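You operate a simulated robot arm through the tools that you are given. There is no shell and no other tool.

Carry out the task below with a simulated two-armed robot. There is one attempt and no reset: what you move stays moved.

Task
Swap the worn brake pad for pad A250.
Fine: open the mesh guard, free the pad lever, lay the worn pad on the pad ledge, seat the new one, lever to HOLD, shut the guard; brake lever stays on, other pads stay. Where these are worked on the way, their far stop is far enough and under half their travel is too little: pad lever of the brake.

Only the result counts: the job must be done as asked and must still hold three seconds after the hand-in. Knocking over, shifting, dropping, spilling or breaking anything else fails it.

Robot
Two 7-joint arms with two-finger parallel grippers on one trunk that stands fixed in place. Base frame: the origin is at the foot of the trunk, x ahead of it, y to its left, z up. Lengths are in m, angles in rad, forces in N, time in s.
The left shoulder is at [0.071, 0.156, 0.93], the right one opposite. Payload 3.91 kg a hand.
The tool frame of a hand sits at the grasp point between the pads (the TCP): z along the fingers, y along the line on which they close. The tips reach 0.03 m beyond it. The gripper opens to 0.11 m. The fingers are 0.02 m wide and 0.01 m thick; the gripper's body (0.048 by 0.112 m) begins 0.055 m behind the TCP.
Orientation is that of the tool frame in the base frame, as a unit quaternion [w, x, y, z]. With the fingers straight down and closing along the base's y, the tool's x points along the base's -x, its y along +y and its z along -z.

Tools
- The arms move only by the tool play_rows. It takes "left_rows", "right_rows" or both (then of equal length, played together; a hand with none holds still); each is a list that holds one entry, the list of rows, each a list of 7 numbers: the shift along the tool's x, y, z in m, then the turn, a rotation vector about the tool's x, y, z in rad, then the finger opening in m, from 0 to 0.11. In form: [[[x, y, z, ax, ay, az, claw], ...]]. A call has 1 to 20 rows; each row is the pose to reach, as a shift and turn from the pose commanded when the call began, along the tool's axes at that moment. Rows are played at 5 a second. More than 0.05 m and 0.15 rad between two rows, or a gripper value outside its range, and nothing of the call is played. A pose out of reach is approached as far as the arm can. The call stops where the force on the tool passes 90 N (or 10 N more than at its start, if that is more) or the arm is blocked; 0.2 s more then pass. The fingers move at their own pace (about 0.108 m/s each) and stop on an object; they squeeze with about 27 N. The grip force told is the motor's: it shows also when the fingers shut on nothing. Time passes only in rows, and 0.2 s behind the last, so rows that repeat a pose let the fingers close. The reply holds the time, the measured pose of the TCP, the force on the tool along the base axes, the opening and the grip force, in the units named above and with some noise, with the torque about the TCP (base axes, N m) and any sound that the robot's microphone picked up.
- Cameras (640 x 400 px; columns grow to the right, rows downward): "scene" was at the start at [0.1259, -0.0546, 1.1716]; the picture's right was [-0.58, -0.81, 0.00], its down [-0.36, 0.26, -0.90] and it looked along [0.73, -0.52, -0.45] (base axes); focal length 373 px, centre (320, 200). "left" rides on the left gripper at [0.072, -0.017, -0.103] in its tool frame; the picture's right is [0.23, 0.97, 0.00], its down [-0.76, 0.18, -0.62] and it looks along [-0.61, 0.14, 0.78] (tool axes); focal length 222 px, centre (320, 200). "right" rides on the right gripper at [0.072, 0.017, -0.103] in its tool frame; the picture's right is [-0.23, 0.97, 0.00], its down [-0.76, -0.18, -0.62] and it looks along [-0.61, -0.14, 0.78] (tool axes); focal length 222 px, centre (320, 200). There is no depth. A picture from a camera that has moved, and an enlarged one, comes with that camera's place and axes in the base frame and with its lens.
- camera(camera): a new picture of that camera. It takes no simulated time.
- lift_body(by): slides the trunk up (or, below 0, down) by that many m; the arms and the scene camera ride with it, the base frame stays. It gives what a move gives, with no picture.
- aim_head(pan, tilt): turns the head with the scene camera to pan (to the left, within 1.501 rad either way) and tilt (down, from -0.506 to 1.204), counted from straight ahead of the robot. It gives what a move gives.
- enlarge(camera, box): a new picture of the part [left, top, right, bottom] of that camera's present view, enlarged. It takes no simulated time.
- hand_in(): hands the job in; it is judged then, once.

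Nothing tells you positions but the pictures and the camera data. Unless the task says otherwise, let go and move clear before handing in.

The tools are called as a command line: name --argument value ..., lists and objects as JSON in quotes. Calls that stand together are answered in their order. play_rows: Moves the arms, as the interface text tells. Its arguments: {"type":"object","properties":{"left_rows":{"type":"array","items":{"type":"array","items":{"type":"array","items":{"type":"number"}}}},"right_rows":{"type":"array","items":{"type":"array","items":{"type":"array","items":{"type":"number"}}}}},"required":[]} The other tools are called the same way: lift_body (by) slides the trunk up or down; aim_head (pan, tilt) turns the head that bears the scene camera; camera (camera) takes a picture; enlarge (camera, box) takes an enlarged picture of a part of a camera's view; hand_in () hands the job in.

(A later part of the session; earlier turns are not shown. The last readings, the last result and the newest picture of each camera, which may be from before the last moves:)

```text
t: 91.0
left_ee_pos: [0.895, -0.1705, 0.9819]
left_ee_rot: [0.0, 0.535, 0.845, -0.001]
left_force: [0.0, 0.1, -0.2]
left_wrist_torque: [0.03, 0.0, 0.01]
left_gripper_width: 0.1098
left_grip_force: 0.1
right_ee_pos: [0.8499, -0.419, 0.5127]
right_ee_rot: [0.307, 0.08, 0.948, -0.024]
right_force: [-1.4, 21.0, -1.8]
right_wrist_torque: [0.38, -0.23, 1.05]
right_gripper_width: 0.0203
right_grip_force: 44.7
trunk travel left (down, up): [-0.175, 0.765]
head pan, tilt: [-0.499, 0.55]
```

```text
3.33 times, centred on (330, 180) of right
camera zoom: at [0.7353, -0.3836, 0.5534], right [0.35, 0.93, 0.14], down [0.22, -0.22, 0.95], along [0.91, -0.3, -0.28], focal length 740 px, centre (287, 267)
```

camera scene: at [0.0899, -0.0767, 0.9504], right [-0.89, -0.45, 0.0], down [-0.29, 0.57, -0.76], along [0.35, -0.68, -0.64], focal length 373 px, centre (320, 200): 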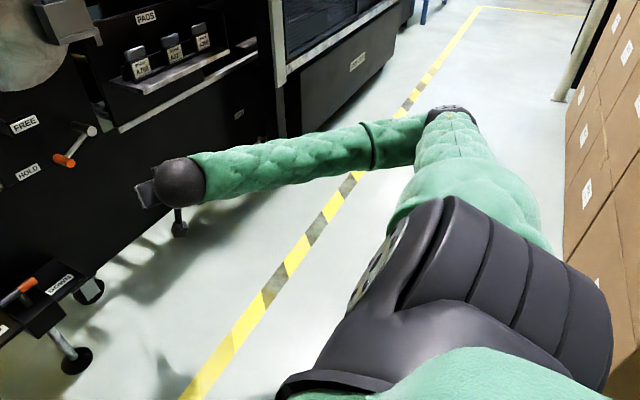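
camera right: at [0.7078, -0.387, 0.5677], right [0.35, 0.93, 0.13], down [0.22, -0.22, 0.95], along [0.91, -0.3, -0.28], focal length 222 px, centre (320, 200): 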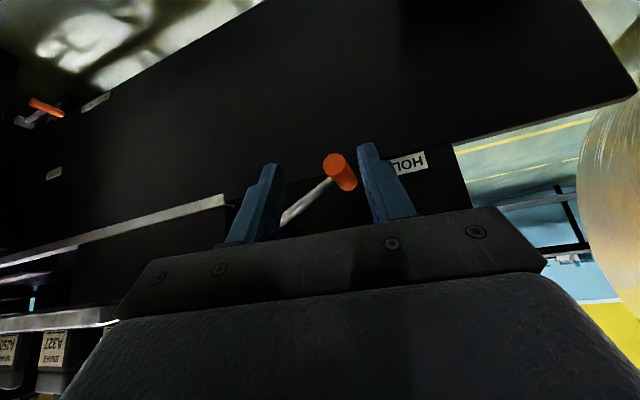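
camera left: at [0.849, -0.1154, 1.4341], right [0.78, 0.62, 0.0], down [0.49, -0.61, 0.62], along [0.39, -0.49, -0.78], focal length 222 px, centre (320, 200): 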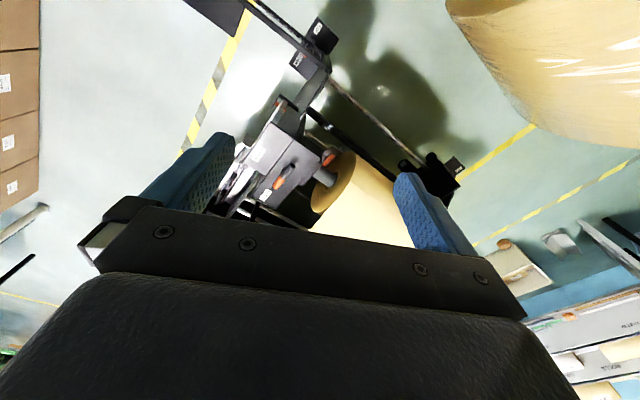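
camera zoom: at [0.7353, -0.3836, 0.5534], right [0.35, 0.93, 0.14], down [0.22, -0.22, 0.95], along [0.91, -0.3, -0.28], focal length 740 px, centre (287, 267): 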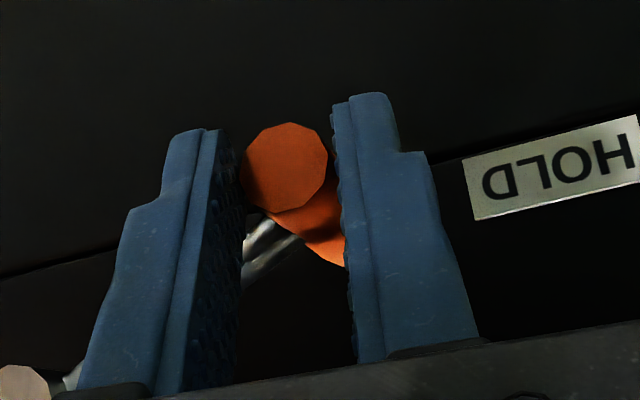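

Handle gripped (20 mm). Now I'll move it up along the arc about the hub toward FREE.

play_rows --right_rows '[[[-0.0046, 0.0032, -0.0074, 0, 0, 0, 0.0], [-0.0093, 0.0055, -0.0146, 0, 0, 0, 0.0], [-0.0142, 0.0069, -0.0219, 0, 0, 0, 0.0], [-0.0193, 0.0074, -0.0292, 0, 0, 0, 0.0]]]'

enlarge --camera "right" --box '[240, 120, 420, 240]'

enlarge --camera "scene" --box '[240, 80, 440, 230]'

```text
t: 92.0
left_ee_pos: [0.8949, -0.1711, 0.9822]
left_ee_rot: [0.0, 0.535, 0.845, 0.0]
left_force: [-0.9, -0.8, 0.1]
left_wrist_torque: [-0.01, 0.01, 0.02]
left_gripper_width: 0.1099
left_grip_force: 0.0
right_ee_pos: [0.8489, -0.4125, 0.5492]
right_ee_rot: [0.307, 0.081, 0.948, -0.025]
right_force: [-2.3, 39.9, -1.8]
right_wrist_torque: [0.8, 0.44, 1.28]
right_gripper_width: 0.0198
right_grip_force: 45.1
trunk travel left (down, up): [-0.175, 0.765]
head pan, tilt: [-0.499, 0.55]
```

```text
3.33 times, centred on (330, 180) of right
camera zoom: at [0.735, -0.3759, 0.5903], right [0.35, 0.93, 0.14], down [0.22, -0.22, 0.95], along [0.91, -0.3, -0.28], focal length 740 px, centre (287, 267)
```

zoom: 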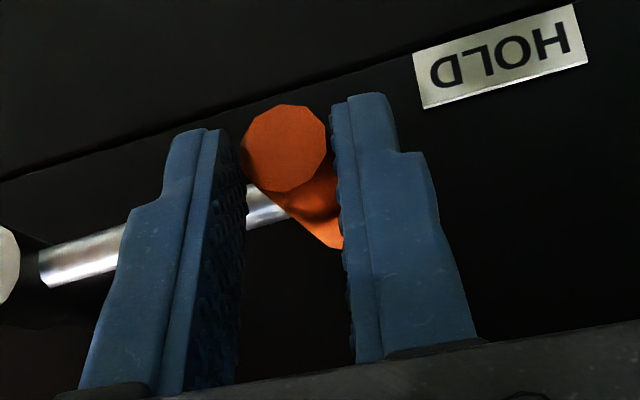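

```text
2.67 times, centred on (340, 155) of scene
camera zoom: at [0.1303, -0.0426, 0.9637], right [-0.48, -0.88, 0.0], down [-0.46, 0.25, -0.85], along [0.75, -0.41, -0.52], focal length 996 px, centre (267, 320)
```

zoom: 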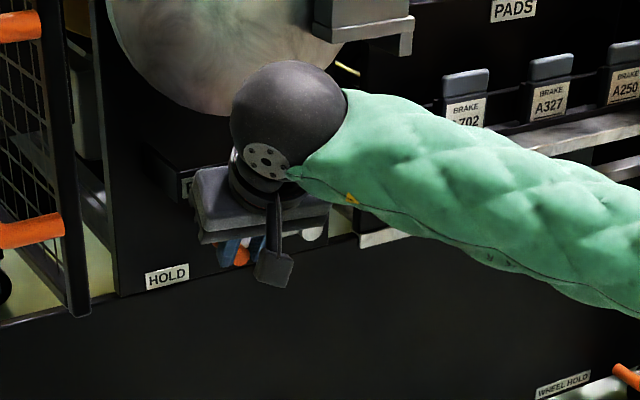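

The lever turns easily. Continuing upward.

play_rows --right_rows '[[[-0.0053, 0.0025, -0.0071, 0, 0, 0, 0.0], [-0.0106, 0.0011, -0.0141, 0, 0, 0, 0.0], [-0.0159, -0.0012, -0.0209, 0, 0, 0, 0.0], [-0.0212, -0.0043, -0.0273, 0, 0, 0, 0.0]]]'

enlarge --camera "right" --box '[240, 120, 420, 240]'

enlarge --camera "scene" --box '[240, 80, 440, 230]'

```text
t: 93.0
left_ee_pos: [0.8937, -0.1693, 0.9845]
left_ee_rot: [0.001, 0.535, 0.845, -0.001]
left_force: [0.1, 0.3, 0.4]
left_wrist_torque: [0.02, 0.02, -0.04]
left_gripper_width: 0.11
left_grip_force: 0.1
right_ee_pos: [0.8502, -0.4176, 0.5846]
right_ee_rot: [0.308, 0.082, 0.947, -0.026]
right_force: [-3.6, 43.6, 14.2]
right_wrist_torque: [1.17, 0.11, 0.96]
right_gripper_width: 0.0188
right_grip_force: 44.6
trunk travel left (down, up): [-0.175, 0.765]
head pan, tilt: [-0.499, 0.55]
```

```text
3.33 times, centred on (330, 180) of right
camera zoom: at [0.735, -0.3811, 0.6255], right [0.35, 0.93, 0.14], down [0.21, -0.22, 0.95], along [0.91, -0.3, -0.28], focal length 740 px, centre (287, 267)
```

zoom: 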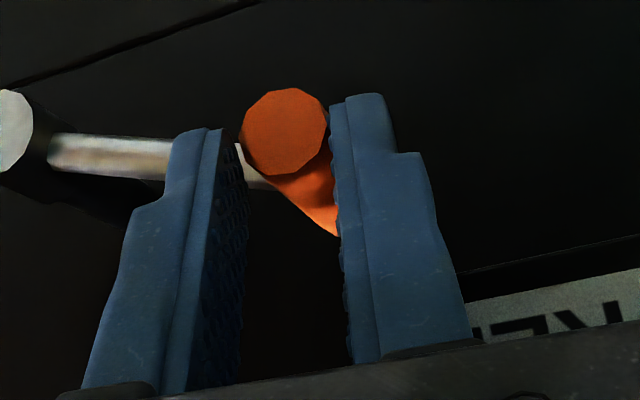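

```text
2.67 times, centred on (340, 155) of scene
camera zoom: at [0.1294, -0.0421, 0.964], right [-0.48, -0.88, 0.0], down [-0.46, 0.25, -0.85], along [0.75, -0.41, -0.52], focal length 996 px, centre (267, 320)
```

zoom: 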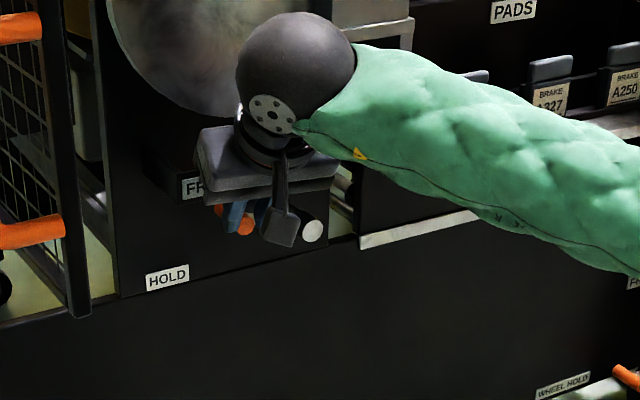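

The handle has crept toward the fingertips (lever at about +18°). I'll regrip a centimetre lower and carry on.

play_rows --right_rows '[[[0, 0.0034, 0, 0, 0, 0, 0.036], [0.0067, 0.0034, 0.0082, 0, 0, 0, 0.036], [0.0067, 0.0034, 0.0082, 0, 0, 0, 0.036]]]'

enlarge --camera "right" --box '[240, 120, 420, 240]'

```text
t: 93.8
left_ee_pos: [0.8952, -0.1719, 0.9825]
left_ee_rot: [0.0, 0.535, 0.845, 0.0]
left_force: [0.1, 0.2, 0.3]
left_wrist_torque: [0.0, 0.01, 0.02]
left_gripper_width: 0.11
left_grip_force: 0.0
right_ee_pos: [0.8498, -0.4179, 0.571]
right_ee_rot: [0.306, 0.082, 0.948, -0.026]
right_force: [1.0, -0.3, 1.0]
right_wrist_torque: [-0.02, -0.02, -0.03]
right_gripper_width: 0.0359
right_grip_force: 0.0
trunk travel left (down, up): [-0.175, 0.765]
head pan, tilt: [-0.499, 0.55]
```

```text
3.33 times, centred on (330, 180) of right
camera zoom: at [0.7355, -0.3801, 0.6122], right [0.35, 0.93, 0.13], down [0.22, -0.22, 0.95], along [0.91, -0.3, -0.28], focal length 740 px, centre (287, 267)
```

zoom: 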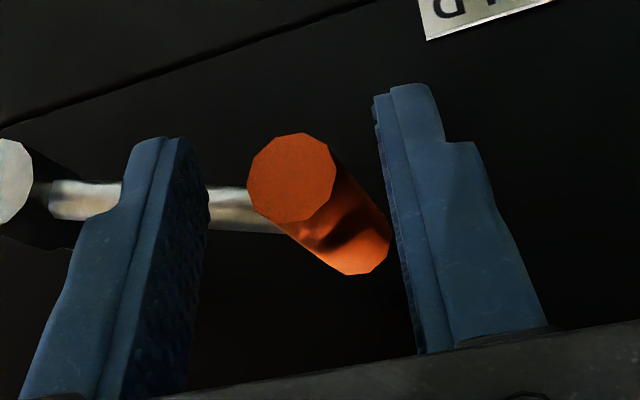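

play_rows --right_rows '[[[0, 0, 0, 0, 0, 0, 0.0], [0, 0, 0, 0, 0, 0, 0.0], [-0.0058, -0.0031, -0.0071, 0, 0, 0, 0.0], [-0.0117, -0.0074, -0.0141, 0, 0, 0, 0.0], [-0.0175, -0.0128, -0.0205, 0, 0, 0, 0.0]]]'

enlarge --camera "right" --box '[240, 120, 420, 240]'

```text
t: 95.0
left_ee_pos: [0.895, -0.1704, 0.9815]
left_ee_rot: [0.001, 0.535, 0.845, -0.001]
left_force: [0.8, 0.1, 0.0]
left_wrist_torque: [0.03, 0.02, -0.02]
left_gripper_width: 0.1101
left_grip_force: 0.0
right_ee_pos: [0.8502, -0.427, 0.5933]
right_ee_rot: [0.305, 0.081, 0.949, -0.026]
right_force: [-18.5, 26.1, -18.8]
right_wrist_torque: [0.55, 0.1, 1.02]
right_gripper_width: 0.0201
right_grip_force: 45.2
trunk travel left (down, up): [-0.175, 0.765]
head pan, tilt: [-0.499, 0.55]
```

```text
3.33 times, centred on (330, 180) of right
camera zoom: at [0.7354, -0.3913, 0.6363], right [0.35, 0.93, 0.13], down [0.22, -0.22, 0.95], along [0.91, -0.3, -0.28], focal length 740 px, centre (287, 267)
```

zoom: 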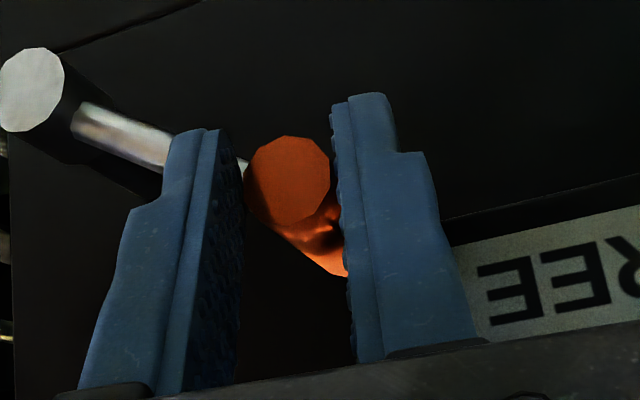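

play_rows --right_rows '[[[-0.0027, -0.0031, -0.0029, 0, 0, 0, 0.0], [-0.0054, -0.0063, -0.0057, 0, 0, 0, 0.0]]]'

enlarge --camera "right" --box '[240, 120, 420, 240]'

enlarge --camera "scene" --box '[240, 60, 440, 210]'

```text
t: 95.6
left_ee_pos: [0.895, -0.1693, 0.9833]
left_ee_rot: [0.002, 0.534, 0.845, -0.001]
left_force: [0.5, 0.5, 1.1]
left_wrist_torque: [-0.01, -0.02, 0.0]
left_gripper_width: 0.11
left_grip_force: 0.2
right_ee_pos: [0.852, -0.4299, 0.6088]
right_ee_rot: [0.31, 0.079, 0.947, -0.022]
right_force: [11.6, 74.0, -13.6]
right_wrist_torque: [1.98, -0.35, 0.91]
right_gripper_width: 0.0185
right_grip_force: 44.8
trunk travel left (down, up): [-0.175, 0.765]
head pan, tilt: [-0.499, 0.55]
```

```text
3.33 times, centred on (330, 180) of right
camera zoom: at [0.7366, -0.3937, 0.6499], right [0.34, 0.93, 0.14], down [0.21, -0.22, 0.95], along [0.92, -0.29, -0.28], focal length 740 px, centre (287, 267)
```

zoom: 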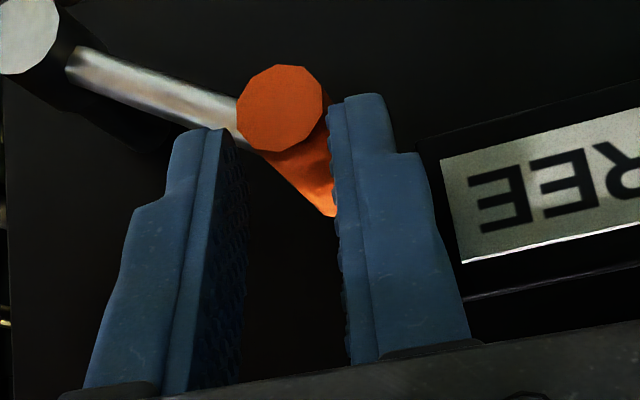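

```text
2.67 times, centred on (340, 135) of scene
camera zoom: at [0.1312, -0.0405, 0.9641], right [-0.48, -0.88, 0.0], down [-0.46, 0.25, -0.85], along [0.75, -0.41, -0.52], focal length 996 px, centre (267, 373)
```

zoom: 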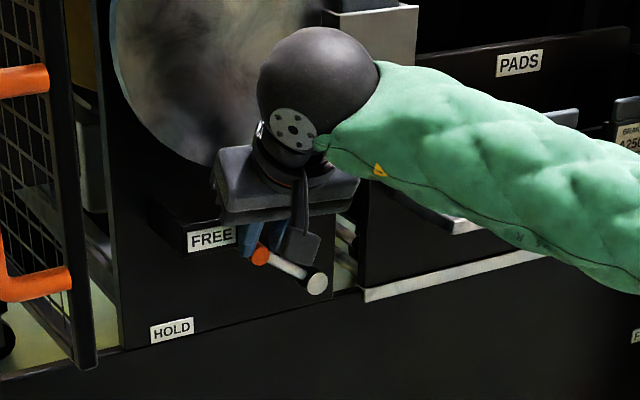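

The lever has hit its far stop at about +34° (pointing at FREE). I'll open slightly and pull the hand straight back off the handle.

play_rows --right_rows '[[[0, 0, 0, 0, 0, 0, 0.03], [0, 0, 0, 0, 0, 0, 0.03], [0.02, -0.0043, -0.0143, 0, 0, 0, 0.03], [0.04, -0.0087, -0.0287, 0, 0, 0, 0.03], [0.0639, -0.0139, -0.0459, 0, 0, 0, 0.03]]]'

camera --camera "right"

enlarge --camera "scene" --box '[240, 60, 440, 210]'

```text
t: 96.8
left_ee_pos: [0.8953, -0.1711, 0.9821]
left_ee_rot: [0.002, 0.535, 0.845, 0.0]
left_force: [0.2, 0.3, -0.1]
left_wrist_torque: [-0.02, 0.0, 0.0]
left_gripper_width: 0.1101
left_grip_force: 0.1
right_ee_pos: [0.7709, -0.4354, 0.6071]
right_ee_rot: [0.306, 0.083, 0.948, -0.027]
right_force: [0.2, 0.5, 0.9]
right_wrist_torque: [0.0, -0.01, 0.01]
right_gripper_width: 0.0303
right_grip_force: 0.0
trunk travel left (down, up): [-0.175, 0.765]
head pan, tilt: [-0.499, 0.55]
```

```text
taken
camera right: at [0.6566, -0.3996, 0.6475], right [0.35, 0.93, 0.13], down [0.22, -0.22, 0.95], along [0.91, -0.3, -0.28], focal length 222 px, centre (320, 200)
```

right: 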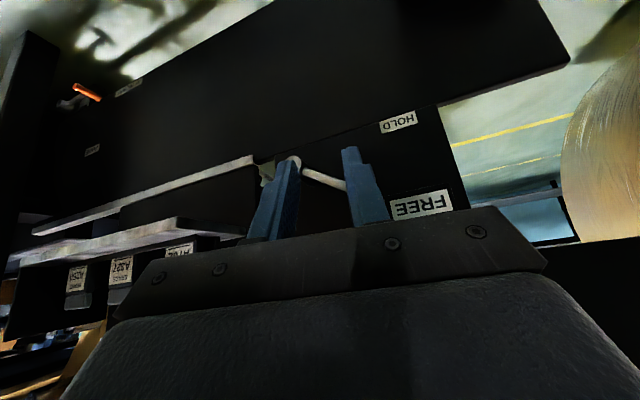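

```text
2.67 times, centred on (340, 135) of scene
camera zoom: at [0.1303, -0.0438, 0.9635], right [-0.48, -0.88, 0.0], down [-0.46, 0.25, -0.85], along [0.75, -0.41, -0.52], focal length 996 px, centre (267, 373)
```

zoom: 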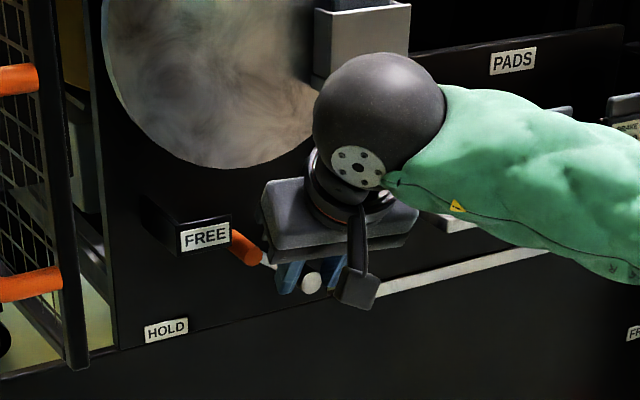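

The lever now points to FREE. I'll back the hand away, raise the trunk and look at the pad box.

play_rows --right_rows '[[[0.03, -0.0065, -0.02, 0, 0, 0, 0.03], [0.06, -0.013, -0.04, 0, 0, 0, 0.03], [0.09, -0.02, -0.06, 0, 0, 0, 0.03]]]'

lift_body --by 0.2

aim_head --pan -0.623 --tilt 0.461

camera --camera "scene"

enlarge --camera "scene" --box '[270, 150, 350, 220]'

```text
t: 97.6
left_ee_pos: [0.8951, -0.1702, 0.9838]
left_ee_rot: [0.001, 0.535, 0.845, 0.0]
left_force: [0.4, 0.3, -0.8]
left_wrist_torque: [-0.04, 0.0, 0.01]
left_gripper_width: 0.1103
left_grip_force: 0.1
right_ee_pos: [0.6628, -0.4371, 0.601]
right_ee_rot: [0.307, 0.083, 0.948, -0.027]
right_force: [0.1, 0.5, -0.9]
right_wrist_torque: [-0.02, 0.03, -0.01]
right_gripper_width: 0.0302
right_grip_force: 0.0
trunk travel left (down, up): [-0.175, 0.765]
head pan, tilt: [-0.499, 0.55]
```

```text
t: 99.8
left_ee_pos: [0.8956, -0.1723, 1.1815]
left_ee_rot: [0.001, 0.535, 0.845, 0.0]
left_force: [-0.2, 0.6, -0.2]
left_wrist_torque: [-0.01, 0.0, -0.01]
left_gripper_width: 0.1099
left_grip_force: 0.1
right_ee_pos: [0.6627, -0.437, 0.8003]
right_ee_rot: [0.306, 0.083, 0.948, -0.025]
right_force: [-0.6, -0.5, 0.7]
right_wrist_torque: [-0.01, 0.02, -0.01]
right_gripper_width: 0.0299
right_grip_force: 0.1
trunk travel left (down, up): [-0.375, 0.565]
head pan, tilt: [-0.499, 0.55]
```

```text
t: 100.5
left_ee_pos: [0.8943, -0.1711, 1.1835]
left_ee_rot: [0.001, 0.536, 0.844, -0.001]
left_force: [-0.1, 0.6, -0.8]
left_wrist_torque: [-0.01, 0.02, 0.01]
left_gripper_width: 0.1101
left_grip_force: 0.0
right_ee_pos: [0.6623, -0.4368, 0.8016]
right_ee_rot: [0.306, 0.082, 0.948, -0.025]
right_force: [0.1, 0.3, -0.2]
right_wrist_torque: [0.0, -0.02, 0.01]
right_gripper_width: 0.0299
right_grip_force: 0.0
trunk travel left (down, up): [-0.375, 0.565]
head pan, tilt: [-0.623, 0.461]
```

```text
taken
camera scene: at [0.1259, -0.0546, 1.1716], right [-0.58, -0.81, 0.0], down [-0.36, 0.26, -0.9], along [0.73, -0.52, -0.45], focal length 373 px, centre (320, 200)
```

scene: 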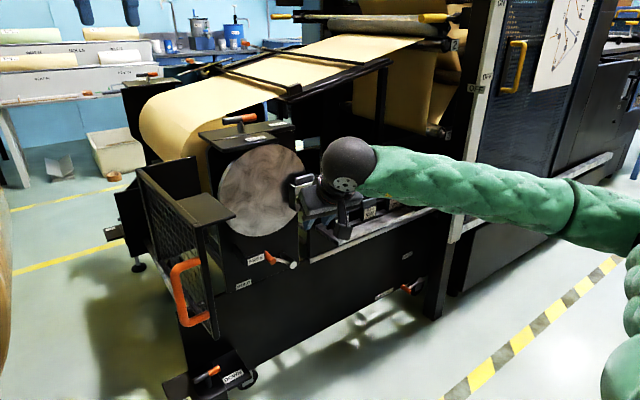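

```text
5.71 times, centred on (310, 185) of scene
camera zoom: at [0.1259, -0.0546, 1.1716], right [-0.58, -0.81, 0.0], down [-0.36, 0.26, -0.9], along [0.73, -0.52, -0.45], focal length 2133 px, centre (377, 286)
```

zoom: 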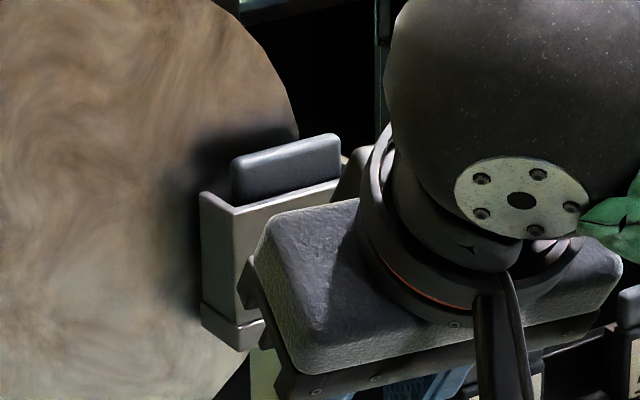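

The pad box looks unchanged. Next I'll bring the hand above the machine, straight down, and turn it to −180° for gripping the worn pad's tab by its ends.

play_rows --right_rows '[[[-0.0227, -0.0169, -0.0221, 0.0271, 0.0861, 0.0843, 0.04], [-0.0453, -0.0338, -0.0441, 0.0542, 0.1722, 0.1687, 0.06], [-0.068, -0.0507, -0.0662, 0.0813, 0.2583, 0.253, 0.08], [-0.0907, -0.0675, -0.0883, 0.1084, 0.3445, 0.3374, 0.08], [-0.1134, -0.0844, -0.1104, 0.1355, 0.4306, 0.4217, 0.08], [-0.136, -0.1013, -0.1324, 0.1626, 0.5167, 0.5061, 0.08], [-0.1587, -0.1182, -0.1545, 0.1897, 0.6028, 0.5904, 0.08]]]'

play_rows --right_rows '[[[0, 0, 0, 0, 0, 0.14, 0.08], [0, 0, 0, 0, 0, 0.28, 0.08], [0, 0, 0, 0, 0, 0.42, 0.08], [0, 0, 0, 0, 0, 0.56, 0.08], [0, 0, 0, 0, 0, 0.7, 0.08], [0, 0, 0, 0, 0, 0.84, 0.08], [0, 0, 0, 0, 0, 0.98, 0.08], [0, 0, 0, 0, 0, 1.12, 0.08], [0, 0, 0, 0, 0, 1.26, 0.08], [0, 0, 0, 0, 0, 1.4, 0.08], [0, 0, 0, 0, 0, 1.54, 0.08], [0, 0, 0, 0, 0, 1.68, 0.08], [0, 0, 0, 0, 0, 1.82, 0.08], [0, 0, 0, 0, 0, 1.96, 0.08], [0, 0, 0, 0, 0, 2.1, 0.08], [0, 0, 0, 0, 0, 2.24, 0.08], [0, 0, 0, 0, 0, 2.356, 0.08]]]'

camera --camera "scene"

```text
t: 102.3
left_ee_pos: [0.8929, -0.1695, 1.183]
left_ee_rot: [0.001, 0.535, 0.845, 0.001]
left_force: [0.4, 1.4, -0.4]
left_wrist_torque: [-0.06, -0.02, -0.01]
left_gripper_width: 0.1103
left_grip_force: 0.0
right_ee_pos: [0.6842, -0.5597, 0.9735]
right_ee_rot: [-0.038, 0.382, 0.923, -0.014]
right_force: [0.0, 0.2, -0.5]
right_wrist_torque: [0.01, 0.0, 0.01]
right_gripper_width: 0.0802
right_grip_force: 0.0
trunk travel left (down, up): [-0.375, 0.565]
head pan, tilt: [-0.623, 0.461]
stopped in row 7 (right hand): the arm was blocked; the commanded pose is now the measured one
```

```text
t: 105.9
left_ee_pos: [0.8944, -0.1725, 1.1813]
left_ee_rot: [0.0, 0.535, 0.845, 0.0]
left_force: [0.2, 0.2, 0.1]
left_wrist_torque: [0.03, 0.0, 0.03]
left_gripper_width: 0.1101
left_grip_force: 0.0
right_ee_pos: [0.6849, -0.5604, 0.9708]
right_ee_rot: [-0.002, 0.999, -0.001, -0.041]
right_force: [0.6, 0.2, -0.5]
right_wrist_torque: [-0.01, -0.01, 0.04]
right_gripper_width: 0.0802
right_grip_force: 0.1
trunk travel left (down, up): [-0.375, 0.565]
head pan, tilt: [-0.623, 0.461]
```

```text
taken
camera scene: at [0.126, -0.0547, 1.1716], right [-0.58, -0.81, 0.0], down [-0.36, 0.26, -0.9], along [0.73, -0.52, -0.45], focal length 373 px, centre (320, 200)
```

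scene: 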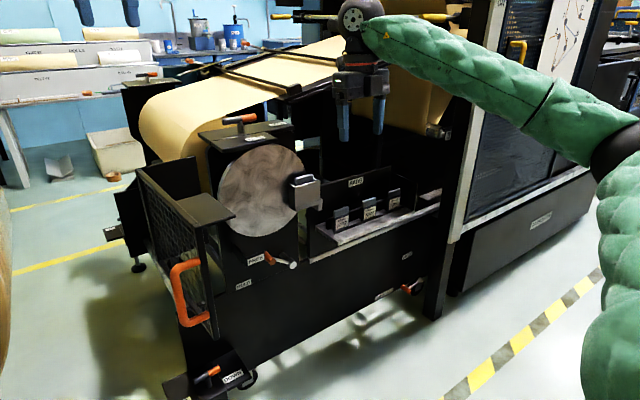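

play_rows --right_rows '[[[0.0, 0, 0, 0, 0.115, 0, 0.08], [0.0, 0, 0, 0, 0.23, 0, 0.08], [0.0, 0, 0, 0, 0.344, 0, 0.08], [0.0326, -0.0067, 0.0053, 0, 0.344, 0, 0.08], [0.0651, -0.0134, 0.0107, 0, 0.344, 0, 0.08], [0.0977, -0.02, 0.016, 0, 0.344, 0, 0.08], [0.1302, -0.0267, 0.0214, 0, 0.344, 0, 0.08], [0.1628, -0.0334, 0.0267, 0, 0.344, 0, 0.08]]]'

camera --camera "scene"

enlarge --camera "scene" --box '[250, 90, 370, 220]'

```text
t: 107.7
left_ee_pos: [0.8958, -0.1732, 1.1805]
left_ee_rot: [0.0, 0.536, 0.844, 0.001]
left_force: [0.8, 0.4, -0.5]
left_wrist_torque: [0.03, 0.07, -0.04]
left_gripper_width: 0.11
left_grip_force: 0.0
right_ee_pos: [0.846, -0.5263, 0.9291]
right_ee_rot: [-0.001, 0.991, -0.001, 0.132]
right_force: [-0.5, -0.2, 0.4]
right_wrist_torque: [-0.02, 0.03, 0.02]
right_gripper_width: 0.0799
right_grip_force: 0.1
trunk travel left (down, up): [-0.375, 0.565]
head pan, tilt: [-0.623, 0.461]
```

```text
taken
camera scene: at [0.1268, -0.0546, 1.1714], right [-0.58, -0.81, 0.0], down [-0.36, 0.26, -0.9], along [0.73, -0.52, -0.45], focal length 373 px, centre (320, 200)
```

scene: 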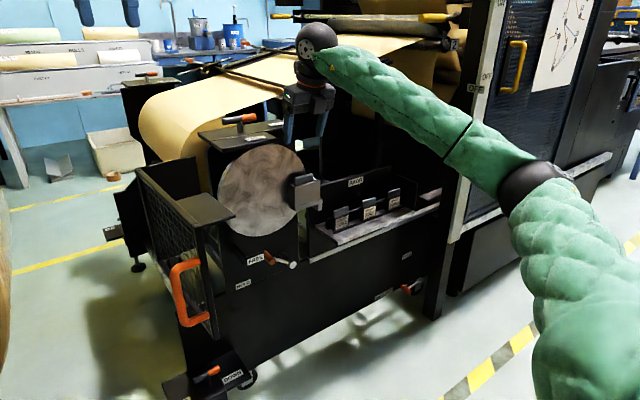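

```text
3.08 times, centred on (310, 155) of scene
camera zoom: at [0.1268, -0.0546, 1.1714], right [-0.58, -0.81, 0.0], down [-0.36, 0.26, -0.9], along [0.73, -0.52, -0.45], focal length 1149 px, centre (351, 338)
```

zoom: 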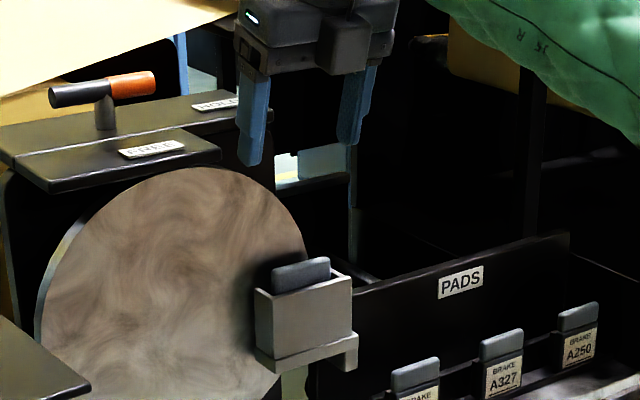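

The hand is right above the pad box. I'll lower it so the fingertips straddle the tab just above the rim.

play_rows --right_rows '[[[-0.0091, 0.0, 0.0336, 0, 0, 0, 0.08], [-0.0182, 0.0, 0.0671, 0, 0, 0, 0.08], [-0.0251, 0.0005, 0.0927, 0, 0, 0, 0.08]]]'

enlarge --camera "scene" --box '[260, 130, 360, 220]'

camera --camera "right"

```text
t: 108.5
left_ee_pos: [0.8952, -0.1729, 1.1819]
left_ee_rot: [0.0, 0.536, 0.844, 0.0]
left_force: [0.5, 0.4, -0.8]
left_wrist_torque: [-0.04, 0.02, 0.0]
left_gripper_width: 0.1101
left_grip_force: 0.1
right_ee_pos: [0.8463, -0.5283, 0.8354]
right_ee_rot: [-0.002, 0.991, 0.0, 0.132]
right_force: [0.9, -0.8, -0.7]
right_wrist_torque: [0.01, 0.03, -0.03]
right_gripper_width: 0.08
right_grip_force: 0.0
trunk travel left (down, up): [-0.375, 0.565]
head pan, tilt: [-0.623, 0.461]
```

```text
4.44 times, centred on (310, 175) of scene
camera zoom: at [0.1265, -0.0549, 1.1716], right [-0.58, -0.81, 0.0], down [-0.36, 0.26, -0.9], along [0.73, -0.52, -0.45], focal length 1659 px, centre (364, 311)
```

zoom: 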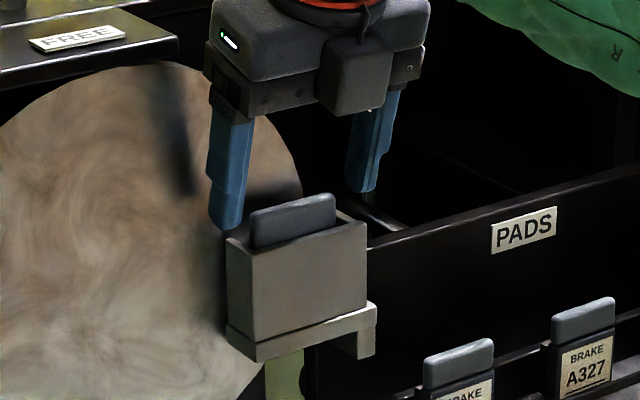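

```text
taken
camera right: at [0.8891, -0.5452, 0.9529], right [-0.22, -0.97, -0.06], down [-0.9, 0.18, 0.4], along [-0.38, 0.14, -0.91], focal length 222 px, centre (320, 200)
```

right: 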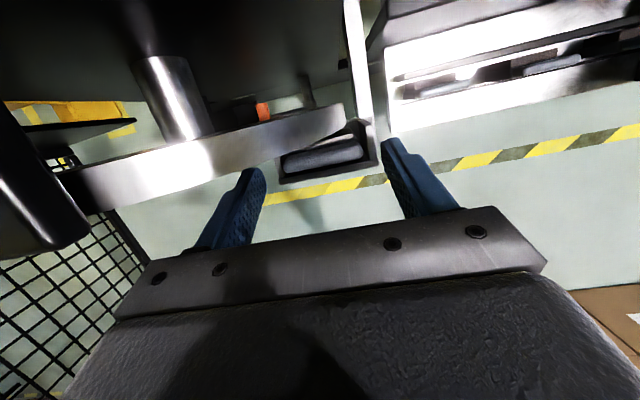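

enlarge --camera "right" --box '[200, 80, 440, 240]'

```text
2.50 times, centred on (320, 160) of right
camera zoom: at [0.8891, -0.5452, 0.9529], right [-0.22, -0.97, -0.06], down [-0.9, 0.18, 0.4], along [-0.38, 0.14, -0.91], focal length 555 px, centre (320, 300)
```

zoom: 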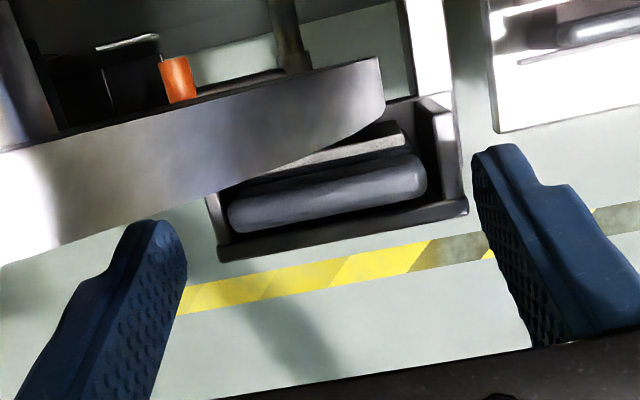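

The tab sits exactly between the two fingertips. Lowering the last centimetre and closing.

play_rows --right_rows '[[[-0.0014, 0, 0.005, 0, 0, 0, 0.08], [-0.0027, 0, 0.0101, 0, 0, 0, 0.08], [-0.0027, 0, 0.0101, 0, 0, 0, 0.08]]]'

play_rows --right_rows '[[[0, 0, 0, 0, 0, 0, 0.06], [0, 0, 0, 0, 0, 0, 0.03], [0, 0, 0, 0, 0, 0, 0.03]]]'

enlarge --camera "right" --box '[200, 80, 440, 240]'

enlarge --camera "scene" --box '[260, 130, 360, 220]'

```text
t: 109.3
left_ee_pos: [0.8948, -0.1723, 1.1813]
left_ee_rot: [-0.001, 0.535, 0.845, 0.0]
left_force: [0.5, -0.2, 0.3]
left_wrist_torque: [-0.03, 0.02, 0.01]
left_gripper_width: 0.1101
left_grip_force: 0.2
right_ee_pos: [0.8459, -0.528, 0.8257]
right_ee_rot: [-0.002, 0.991, 0.0, 0.131]
right_force: [0.1, 0.7, -0.4]
right_wrist_torque: [-0.03, -0.02, -0.02]
right_gripper_width: 0.0801
right_grip_force: 0.0
trunk travel left (down, up): [-0.375, 0.565]
head pan, tilt: [-0.623, 0.461]
```

```text
t: 110.1
left_ee_pos: [0.8939, -0.1731, 1.1829]
left_ee_rot: [0.001, 0.535, 0.845, 0.0]
left_force: [-0.7, 0.1, -0.2]
left_wrist_torque: [0.0, -0.01, -0.02]
left_gripper_width: 0.11
left_grip_force: 0.0
right_ee_pos: [0.8455, -0.5277, 0.8238]
right_ee_rot: [-0.002, 0.991, 0.0, 0.132]
right_force: [-0.7, 0.0, 0.5]
right_wrist_torque: [0.08, 0.01, 0.02]
right_gripper_width: 0.0555
right_grip_force: 27.5
trunk travel left (down, up): [-0.375, 0.565]
head pan, tilt: [-0.623, 0.461]
```

```text
2.50 times, centred on (320, 160) of right
camera zoom: at [0.8889, -0.5451, 0.9428], right [-0.22, -0.97, -0.06], down [-0.9, 0.18, 0.4], along [-0.38, 0.14, -0.91], focal length 555 px, centre (320, 300)
```

zoom: 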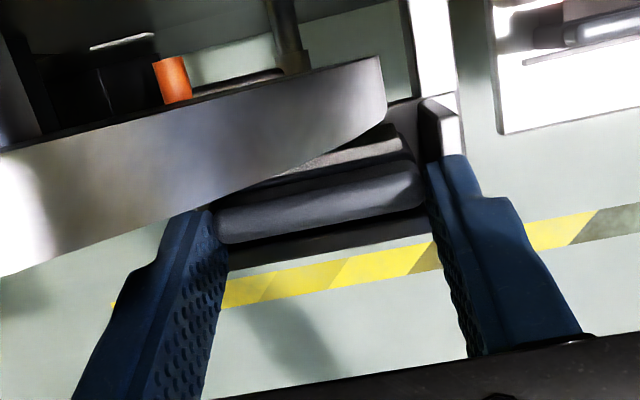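

```text
4.44 times, centred on (310, 175) of scene
camera zoom: at [0.126, -0.0546, 1.1716], right [-0.58, -0.81, 0.0], down [-0.36, 0.26, -0.9], along [0.73, -0.52, -0.45], focal length 1659 px, centre (364, 311)
```

zoom: 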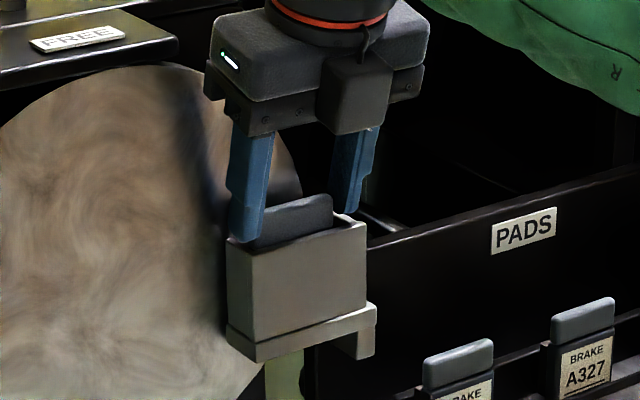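

The tab is held (55 mm wide). A gentle 1 cm lift tests whether the pad is free.

play_rows --right_rows '[[[0.0013, 0, -0.0048, 0, 0, 0, 0.03], [0.0026, 0, -0.0096, 0, 0, 0, 0.03]]]'

enlarge --camera "scene" --box '[260, 130, 360, 220]'

```text
t: 110.7
left_ee_pos: [0.8947, -0.1719, 1.1811]
left_ee_rot: [-0.001, 0.535, 0.845, 0.0]
left_force: [0.4, 0.0, -1.0]
left_wrist_torque: [0.0, 0.02, 0.01]
left_gripper_width: 0.1101
left_grip_force: 0.1
right_ee_pos: [0.8456, -0.5274, 0.8346]
right_ee_rot: [-0.001, 0.991, -0.001, 0.132]
right_force: [-0.6, 0.6, -1.9]
right_wrist_torque: [0.01, 0.0, -0.01]
right_gripper_width: 0.0553
right_grip_force: 26.8
trunk travel left (down, up): [-0.375, 0.565]
head pan, tilt: [-0.623, 0.461]
```

```text
4.44 times, centred on (310, 175) of scene
camera zoom: at [0.1261, -0.0547, 1.1716], right [-0.58, -0.81, 0.0], down [-0.36, 0.26, -0.9], along [0.73, -0.52, -0.45], focal length 1659 px, centre (364, 311)
```

zoom: 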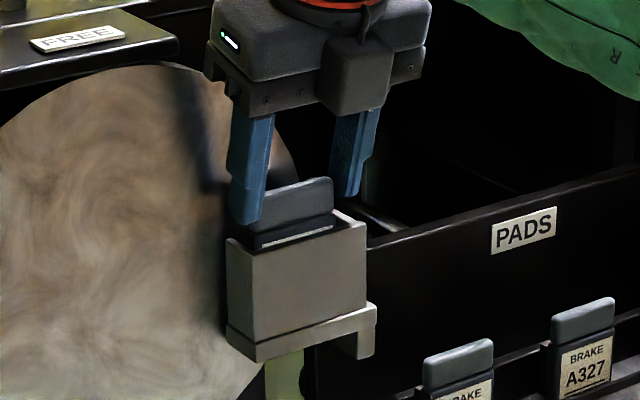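

The pad comes up freely (about 2 N), so the crank is indeed the pad lever. Lifting it out completely.

play_rows --right_rows '[[[0.0065, 0, -0.0241, 0, 0, 0, 0.03], [0.0131, 0, -0.0482, 0, 0, 0, 0.03], [0.0196, 0, -0.0723, 0, 0, 0, 0.03], [0.0262, 0, -0.0964, 0, 0, 0, 0.03]]]'

enlarge --camera "scene" --box '[260, 100, 360, 200]'

camera --camera "right"

```text
t: 111.7
left_ee_pos: [0.8943, -0.1717, 1.1818]
left_ee_rot: [0.0, 0.535, 0.845, 0.001]
left_force: [-0.3, 0.8, 0.2]
left_wrist_torque: [0.0, 0.0, 0.01]
left_gripper_width: 0.11
left_grip_force: 0.1
right_ee_pos: [0.8439, -0.5274, 0.9352]
right_ee_rot: [-0.002, 0.991, 0.0, 0.131]
right_force: [-0.7, 0.0, -0.7]
right_wrist_torque: [-0.02, 0.02, -0.01]
right_gripper_width: 0.0553
right_grip_force: 26.9
trunk travel left (down, up): [-0.375, 0.565]
head pan, tilt: [-0.623, 0.461]
```

```text
4.00 times, centred on (310, 150) of scene
camera zoom: at [0.1259, -0.0545, 1.1716], right [-0.58, -0.81, 0.0], down [-0.36, 0.26, -0.9], along [0.73, -0.52, -0.45], focal length 1493 px, centre (360, 400)
```

zoom: 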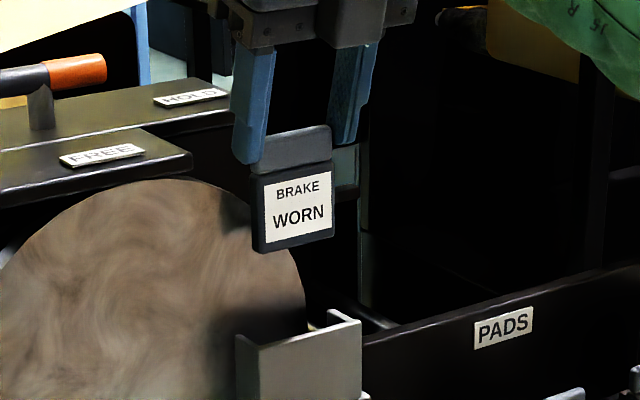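

```text
taken
camera right: at [0.887, -0.5449, 1.0542], right [-0.22, -0.97, -0.06], down [-0.9, 0.18, 0.4], along [-0.38, 0.14, -0.91], focal length 222 px, centre (320, 200)
```

right: 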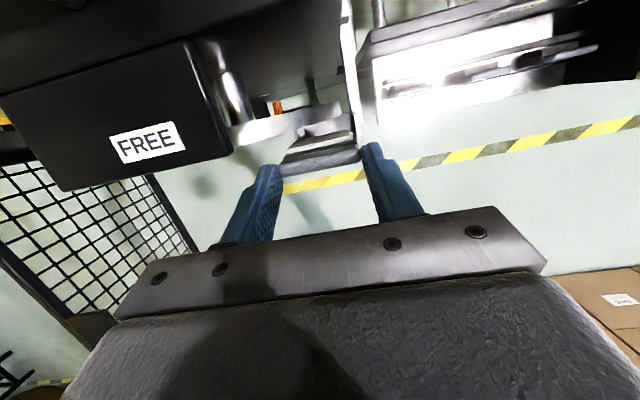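

The pad is labelled BRAKE WORN, so it's the right one. Now a closer look at the pad ledge to choose a free spot.

enlarge --camera "scene" --box '[300, 170, 450, 260]'

enlarge --camera "right" --box '[340, 0, 600, 140]'

```text
4.27 times, centred on (375, 215) of scene
camera zoom: at [0.1259, -0.0545, 1.1716], right [-0.58, -0.81, 0.0], down [-0.36, 0.26, -0.9], along [0.73, -0.52, -0.45], focal length 1593 px, centre (85, 136)
```

zoom: 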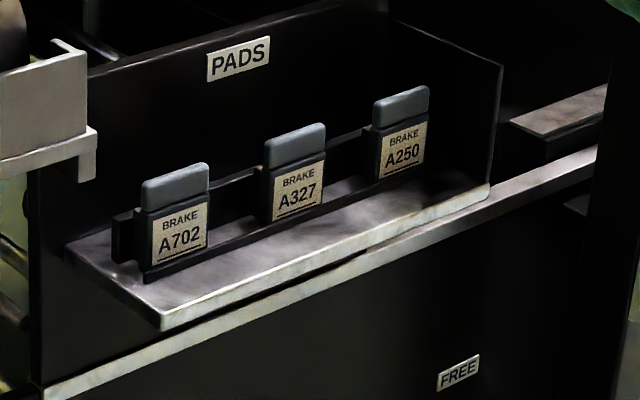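

```text
2.46 times, centred on (470, 70) of right
camera zoom: at [0.887, -0.5449, 1.0542], right [-0.22, -0.97, -0.06], down [-0.9, 0.18, 0.4], along [-0.38, 0.14, -0.91], focal length 547 px, centre (-49, 520)
```

zoom: 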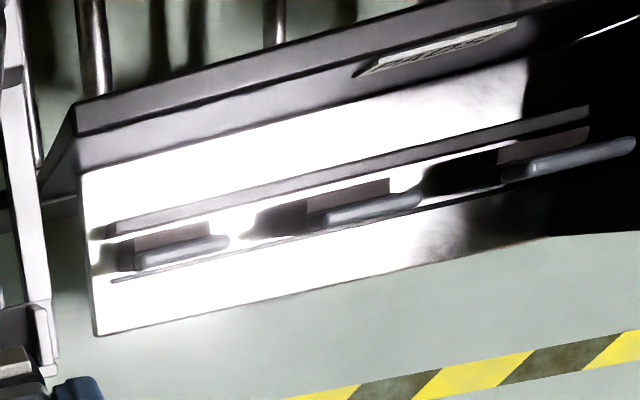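

The ledge has a free strip about 4 cm deep in front of the rack (x≈0.823–0.864, z≈0.59). I'll set the worn pad down there at y≈−0.72, between the A702 and A327 positions and in front of the rail.

play_rows --right_rows '[[[-0.0103, 0.0389, 0.0045, 0, 0, 0, 0.03], [-0.0206, 0.0778, 0.0089, 0, 0, 0, 0.03], [-0.0309, 0.1168, 0.0134, 0, 0, 0, 0.03], [-0.0412, 0.1557, 0.0178, 0, 0, 0, 0.03], [-0.0515, 0.1946, 0.0223, 0, 0, 0, 0.03]]]'

camera --camera "scene"

camera --camera "right"

```text
t: 112.9
left_ee_pos: [0.8942, -0.1727, 1.1812]
left_ee_rot: [0.0, 0.535, 0.845, 0.001]
left_force: [-0.6, 0.0, 0.2]
left_wrist_torque: [0.07, 0.0, 0.02]
left_gripper_width: 0.1101
left_grip_force: 0.1
right_ee_pos: [0.8022, -0.7244, 0.8994]
right_ee_rot: [-0.002, 0.991, 0.0, 0.132]
right_force: [-1.1, 0.7, -0.9]
right_wrist_torque: [0.01, 0.04, 0.0]
right_gripper_width: 0.0555
right_grip_force: 26.8
trunk travel left (down, up): [-0.375, 0.565]
head pan, tilt: [-0.623, 0.461]
```

```text
taken
camera scene: at [0.1258, -0.0552, 1.1716], right [-0.58, -0.81, 0.0], down [-0.36, 0.26, -0.9], along [0.73, -0.52, -0.45], focal length 373 px, centre (320, 200)
```

scene: 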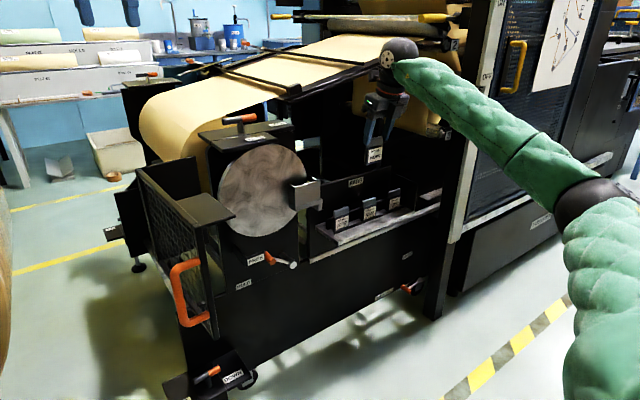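

```text
taken
camera right: at [0.8446, -0.7418, 1.0177], right [-0.22, -0.97, -0.06], down [-0.9, 0.18, 0.4], along [-0.38, 0.14, -0.91], focal length 222 px, centre (320, 200)
```

right: 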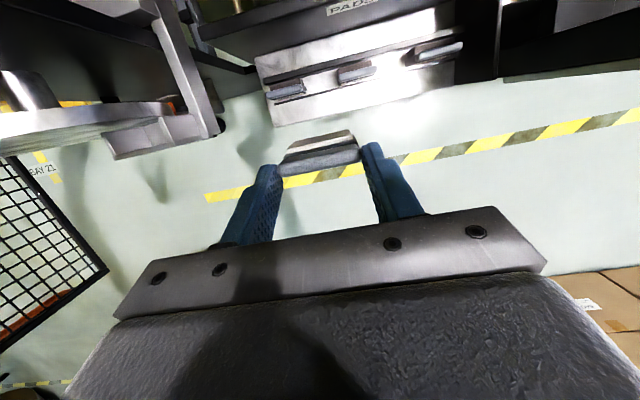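

play_rows --right_rows '[[[0.0, -0.0006, 0.035, 0, 0, 0, 0.03], [-0.005, -0.0012, 0.075, 0, 0, 0, 0.03], [-0.01, -0.0018, 0.118, 0, 0, 0, 0.03], [-0.0144, -0.0024, 0.1612, 0, 0, 0, 0.03]]]'

enlarge --camera "scene" --box '[300, 130, 450, 260]'

enlarge --camera "right" --box '[200, 60, 440, 220]'

```text
t: 113.9
left_ee_pos: [0.8948, -0.173, 1.1797]
left_ee_rot: [0.0, 0.536, 0.844, 0.0]
left_force: [0.1, -0.9, -0.4]
left_wrist_torque: [0.0, 0.02, 0.05]
left_gripper_width: 0.1104
left_grip_force: 0.0
right_ee_pos: [0.8297, -0.7181, 0.7382]
right_ee_rot: [-0.002, 0.991, -0.001, 0.132]
right_force: [-0.8, -1.0, -1.1]
right_wrist_torque: [0.0, -0.03, -0.01]
right_gripper_width: 0.0553
right_grip_force: 26.7
trunk travel left (down, up): [-0.375, 0.565]
head pan, tilt: [-0.623, 0.461]
```

```text
3.08 times, centred on (375, 195) of scene
camera zoom: at [0.1266, -0.0552, 1.1715], right [-0.58, -0.81, 0.0], down [-0.36, 0.26, -0.9], along [0.73, -0.52, -0.45], focal length 1149 px, centre (151, 215)
```

zoom: 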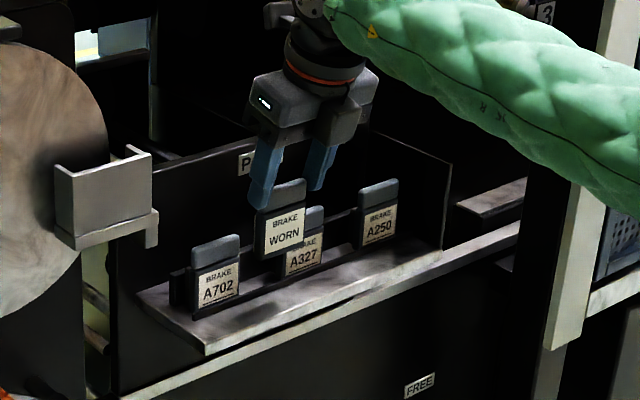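

```text
2.50 times, centred on (320, 140) of right
camera zoom: at [0.8716, -0.7358, 0.8573], right [-0.22, -0.97, -0.06], down [-0.9, 0.18, 0.4], along [-0.38, 0.14, -0.91], focal length 555 px, centre (320, 350)
```

zoom: 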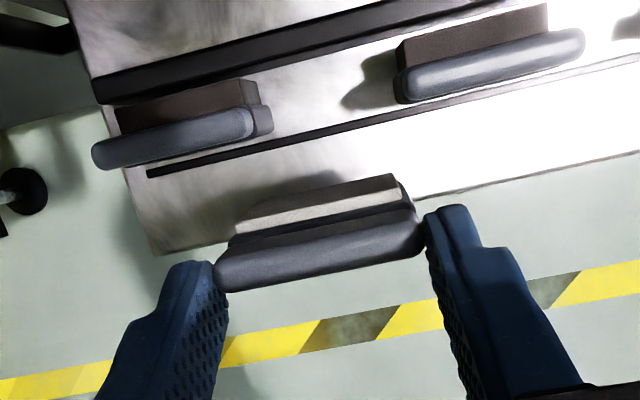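

The view from the hand shows the pad will land centred on the free strip in front of the rail. Lowering.

play_rows --right_rows '[[[-0.0059, 0, 0.0217, 0, 0, 0, 0.03], [-0.0118, 0, 0.0434, 0, 0, 0, 0.03]]]'

play_rows --right_rows '[[[-0.0013, 0, 0.0048, 0, 0, 0, 0.03]]]'

enlarge --camera "scene" --box '[330, 160, 430, 260]'

enlarge --camera "right" --box '[200, 60, 440, 220]'

```text
t: 114.5
left_ee_pos: [0.8945, -0.1715, 1.1826]
left_ee_rot: [0.0, 0.535, 0.845, -0.001]
left_force: [-0.8, 0.0, 0.1]
left_wrist_torque: [-0.01, 0.02, -0.01]
left_gripper_width: 0.1099
left_grip_force: 0.1
right_ee_pos: [0.8298, -0.719, 0.6945]
right_ee_rot: [-0.002, 0.991, -0.001, 0.131]
right_force: [0.0, -0.8, -0.9]
right_wrist_torque: [-0.01, -0.01, -0.03]
right_gripper_width: 0.0552
right_grip_force: 27.0
trunk travel left (down, up): [-0.375, 0.565]
head pan, tilt: [-0.623, 0.461]
```

```text
t: 114.9
left_ee_pos: [0.8947, -0.1733, 1.1804]
left_ee_rot: [0.0, 0.534, 0.845, -0.001]
left_force: [1.2, 0.5, -0.3]
left_wrist_torque: [0.0, 0.0, -0.01]
left_gripper_width: 0.1101
left_grip_force: 0.0
right_ee_pos: [0.8294, -0.7192, 0.6893]
right_ee_rot: [-0.002, 0.991, -0.001, 0.132]
right_force: [-0.3, 0.6, -1.3]
right_wrist_torque: [0.03, -0.02, 0.02]
right_gripper_width: 0.0555
right_grip_force: 27.2
trunk travel left (down, up): [-0.375, 0.565]
head pan, tilt: [-0.623, 0.461]
```

```text
4.00 times, centred on (380, 210) of scene
camera zoom: at [0.1262, -0.0549, 1.1715], right [-0.58, -0.81, 0.0], down [-0.36, 0.26, -0.9], along [0.73, -0.52, -0.45], focal length 1493 px, centre (80, 160)
```

zoom: 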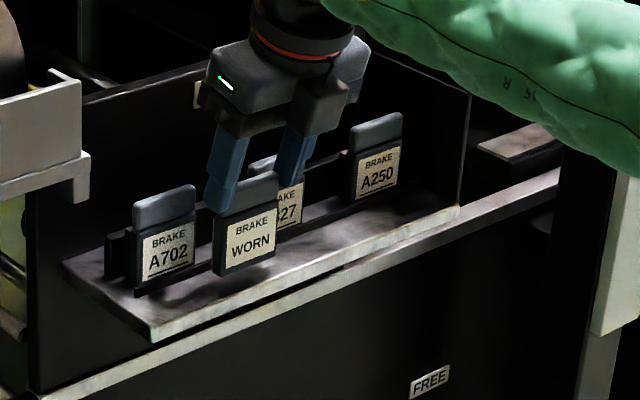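

```text
2.50 times, centred on (320, 140) of right
camera zoom: at [0.872, -0.7364, 0.809], right [-0.22, -0.97, -0.06], down [-0.9, 0.18, 0.4], along [-0.38, 0.14, -0.91], focal length 555 px, centre (320, 350)
```

zoom: 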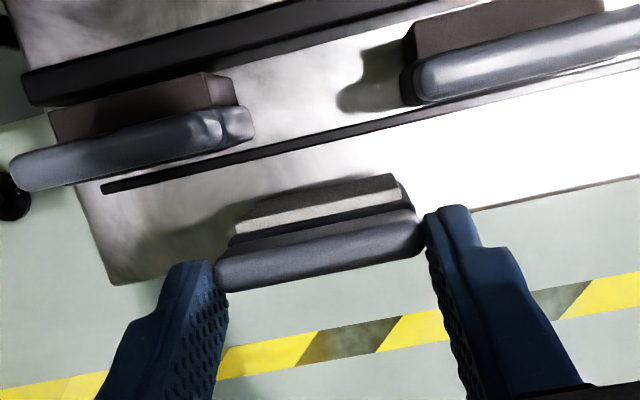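

play_rows --right_rows '[[[-0.001, 0, 0.0039, 0, 0, 0, 0.03]]]'

play_rows --right_rows '[[[-0.0008, 0, 0.0029, 0, 0, 0, 0.03]]]'

play_rows --right_rows '[[[-0.0008, 0, 0.0029, 0, 0, 0, 0.03]]]'

```text
t: 115.3
left_ee_pos: [0.8952, -0.1726, 1.1821]
left_ee_rot: [-0.001, 0.535, 0.845, 0.0]
left_force: [0.3, -0.4, 0.1]
left_wrist_torque: [0.03, 0.03, -0.04]
left_gripper_width: 0.1102
left_grip_force: 0.1
right_ee_pos: [0.8297, -0.7186, 0.6863]
right_ee_rot: [-0.001, 0.991, 0.0, 0.131]
right_force: [-0.6, -1.1, -1.4]
right_wrist_torque: [0.02, 0.02, 0.01]
right_gripper_width: 0.0553
right_grip_force: 26.9
trunk travel left (down, up): [-0.375, 0.565]
head pan, tilt: [-0.623, 0.461]
```

```text
t: 115.7
left_ee_pos: [0.8946, -0.1723, 1.1818]
left_ee_rot: [0.0, 0.535, 0.845, 0.001]
left_force: [0.3, 0.2, 0.4]
left_wrist_torque: [-0.04, -0.02, 0.01]
left_gripper_width: 0.1097
left_grip_force: 0.1
right_ee_pos: [0.8295, -0.7186, 0.6834]
right_ee_rot: [-0.002, 0.991, -0.001, 0.131]
right_force: [-0.4, 0.6, -1.0]
right_wrist_torque: [-0.02, 0.01, -0.01]
right_gripper_width: 0.0551
right_grip_force: 27.2
trunk travel left (down, up): [-0.375, 0.565]
head pan, tilt: [-0.623, 0.461]
```

```text
t: 116.1
left_ee_pos: [0.8947, -0.1716, 1.1808]
left_ee_rot: [0.0, 0.535, 0.845, 0.0]
left_force: [-0.1, 0.2, -0.4]
left_wrist_torque: [0.02, 0.02, 0.02]
left_gripper_width: 0.1099
left_grip_force: 0.1
right_ee_pos: [0.8309, -0.7206, 0.6798]
right_ee_rot: [-0.002, 0.991, -0.001, 0.132]
right_force: [0.6, -0.3, -1.5]
right_wrist_torque: [0.0, 0.01, 0.0]
right_gripper_width: 0.0554
right_grip_force: 27.1
trunk travel left (down, up): [-0.375, 0.565]
head pan, tilt: [-0.623, 0.461]
```

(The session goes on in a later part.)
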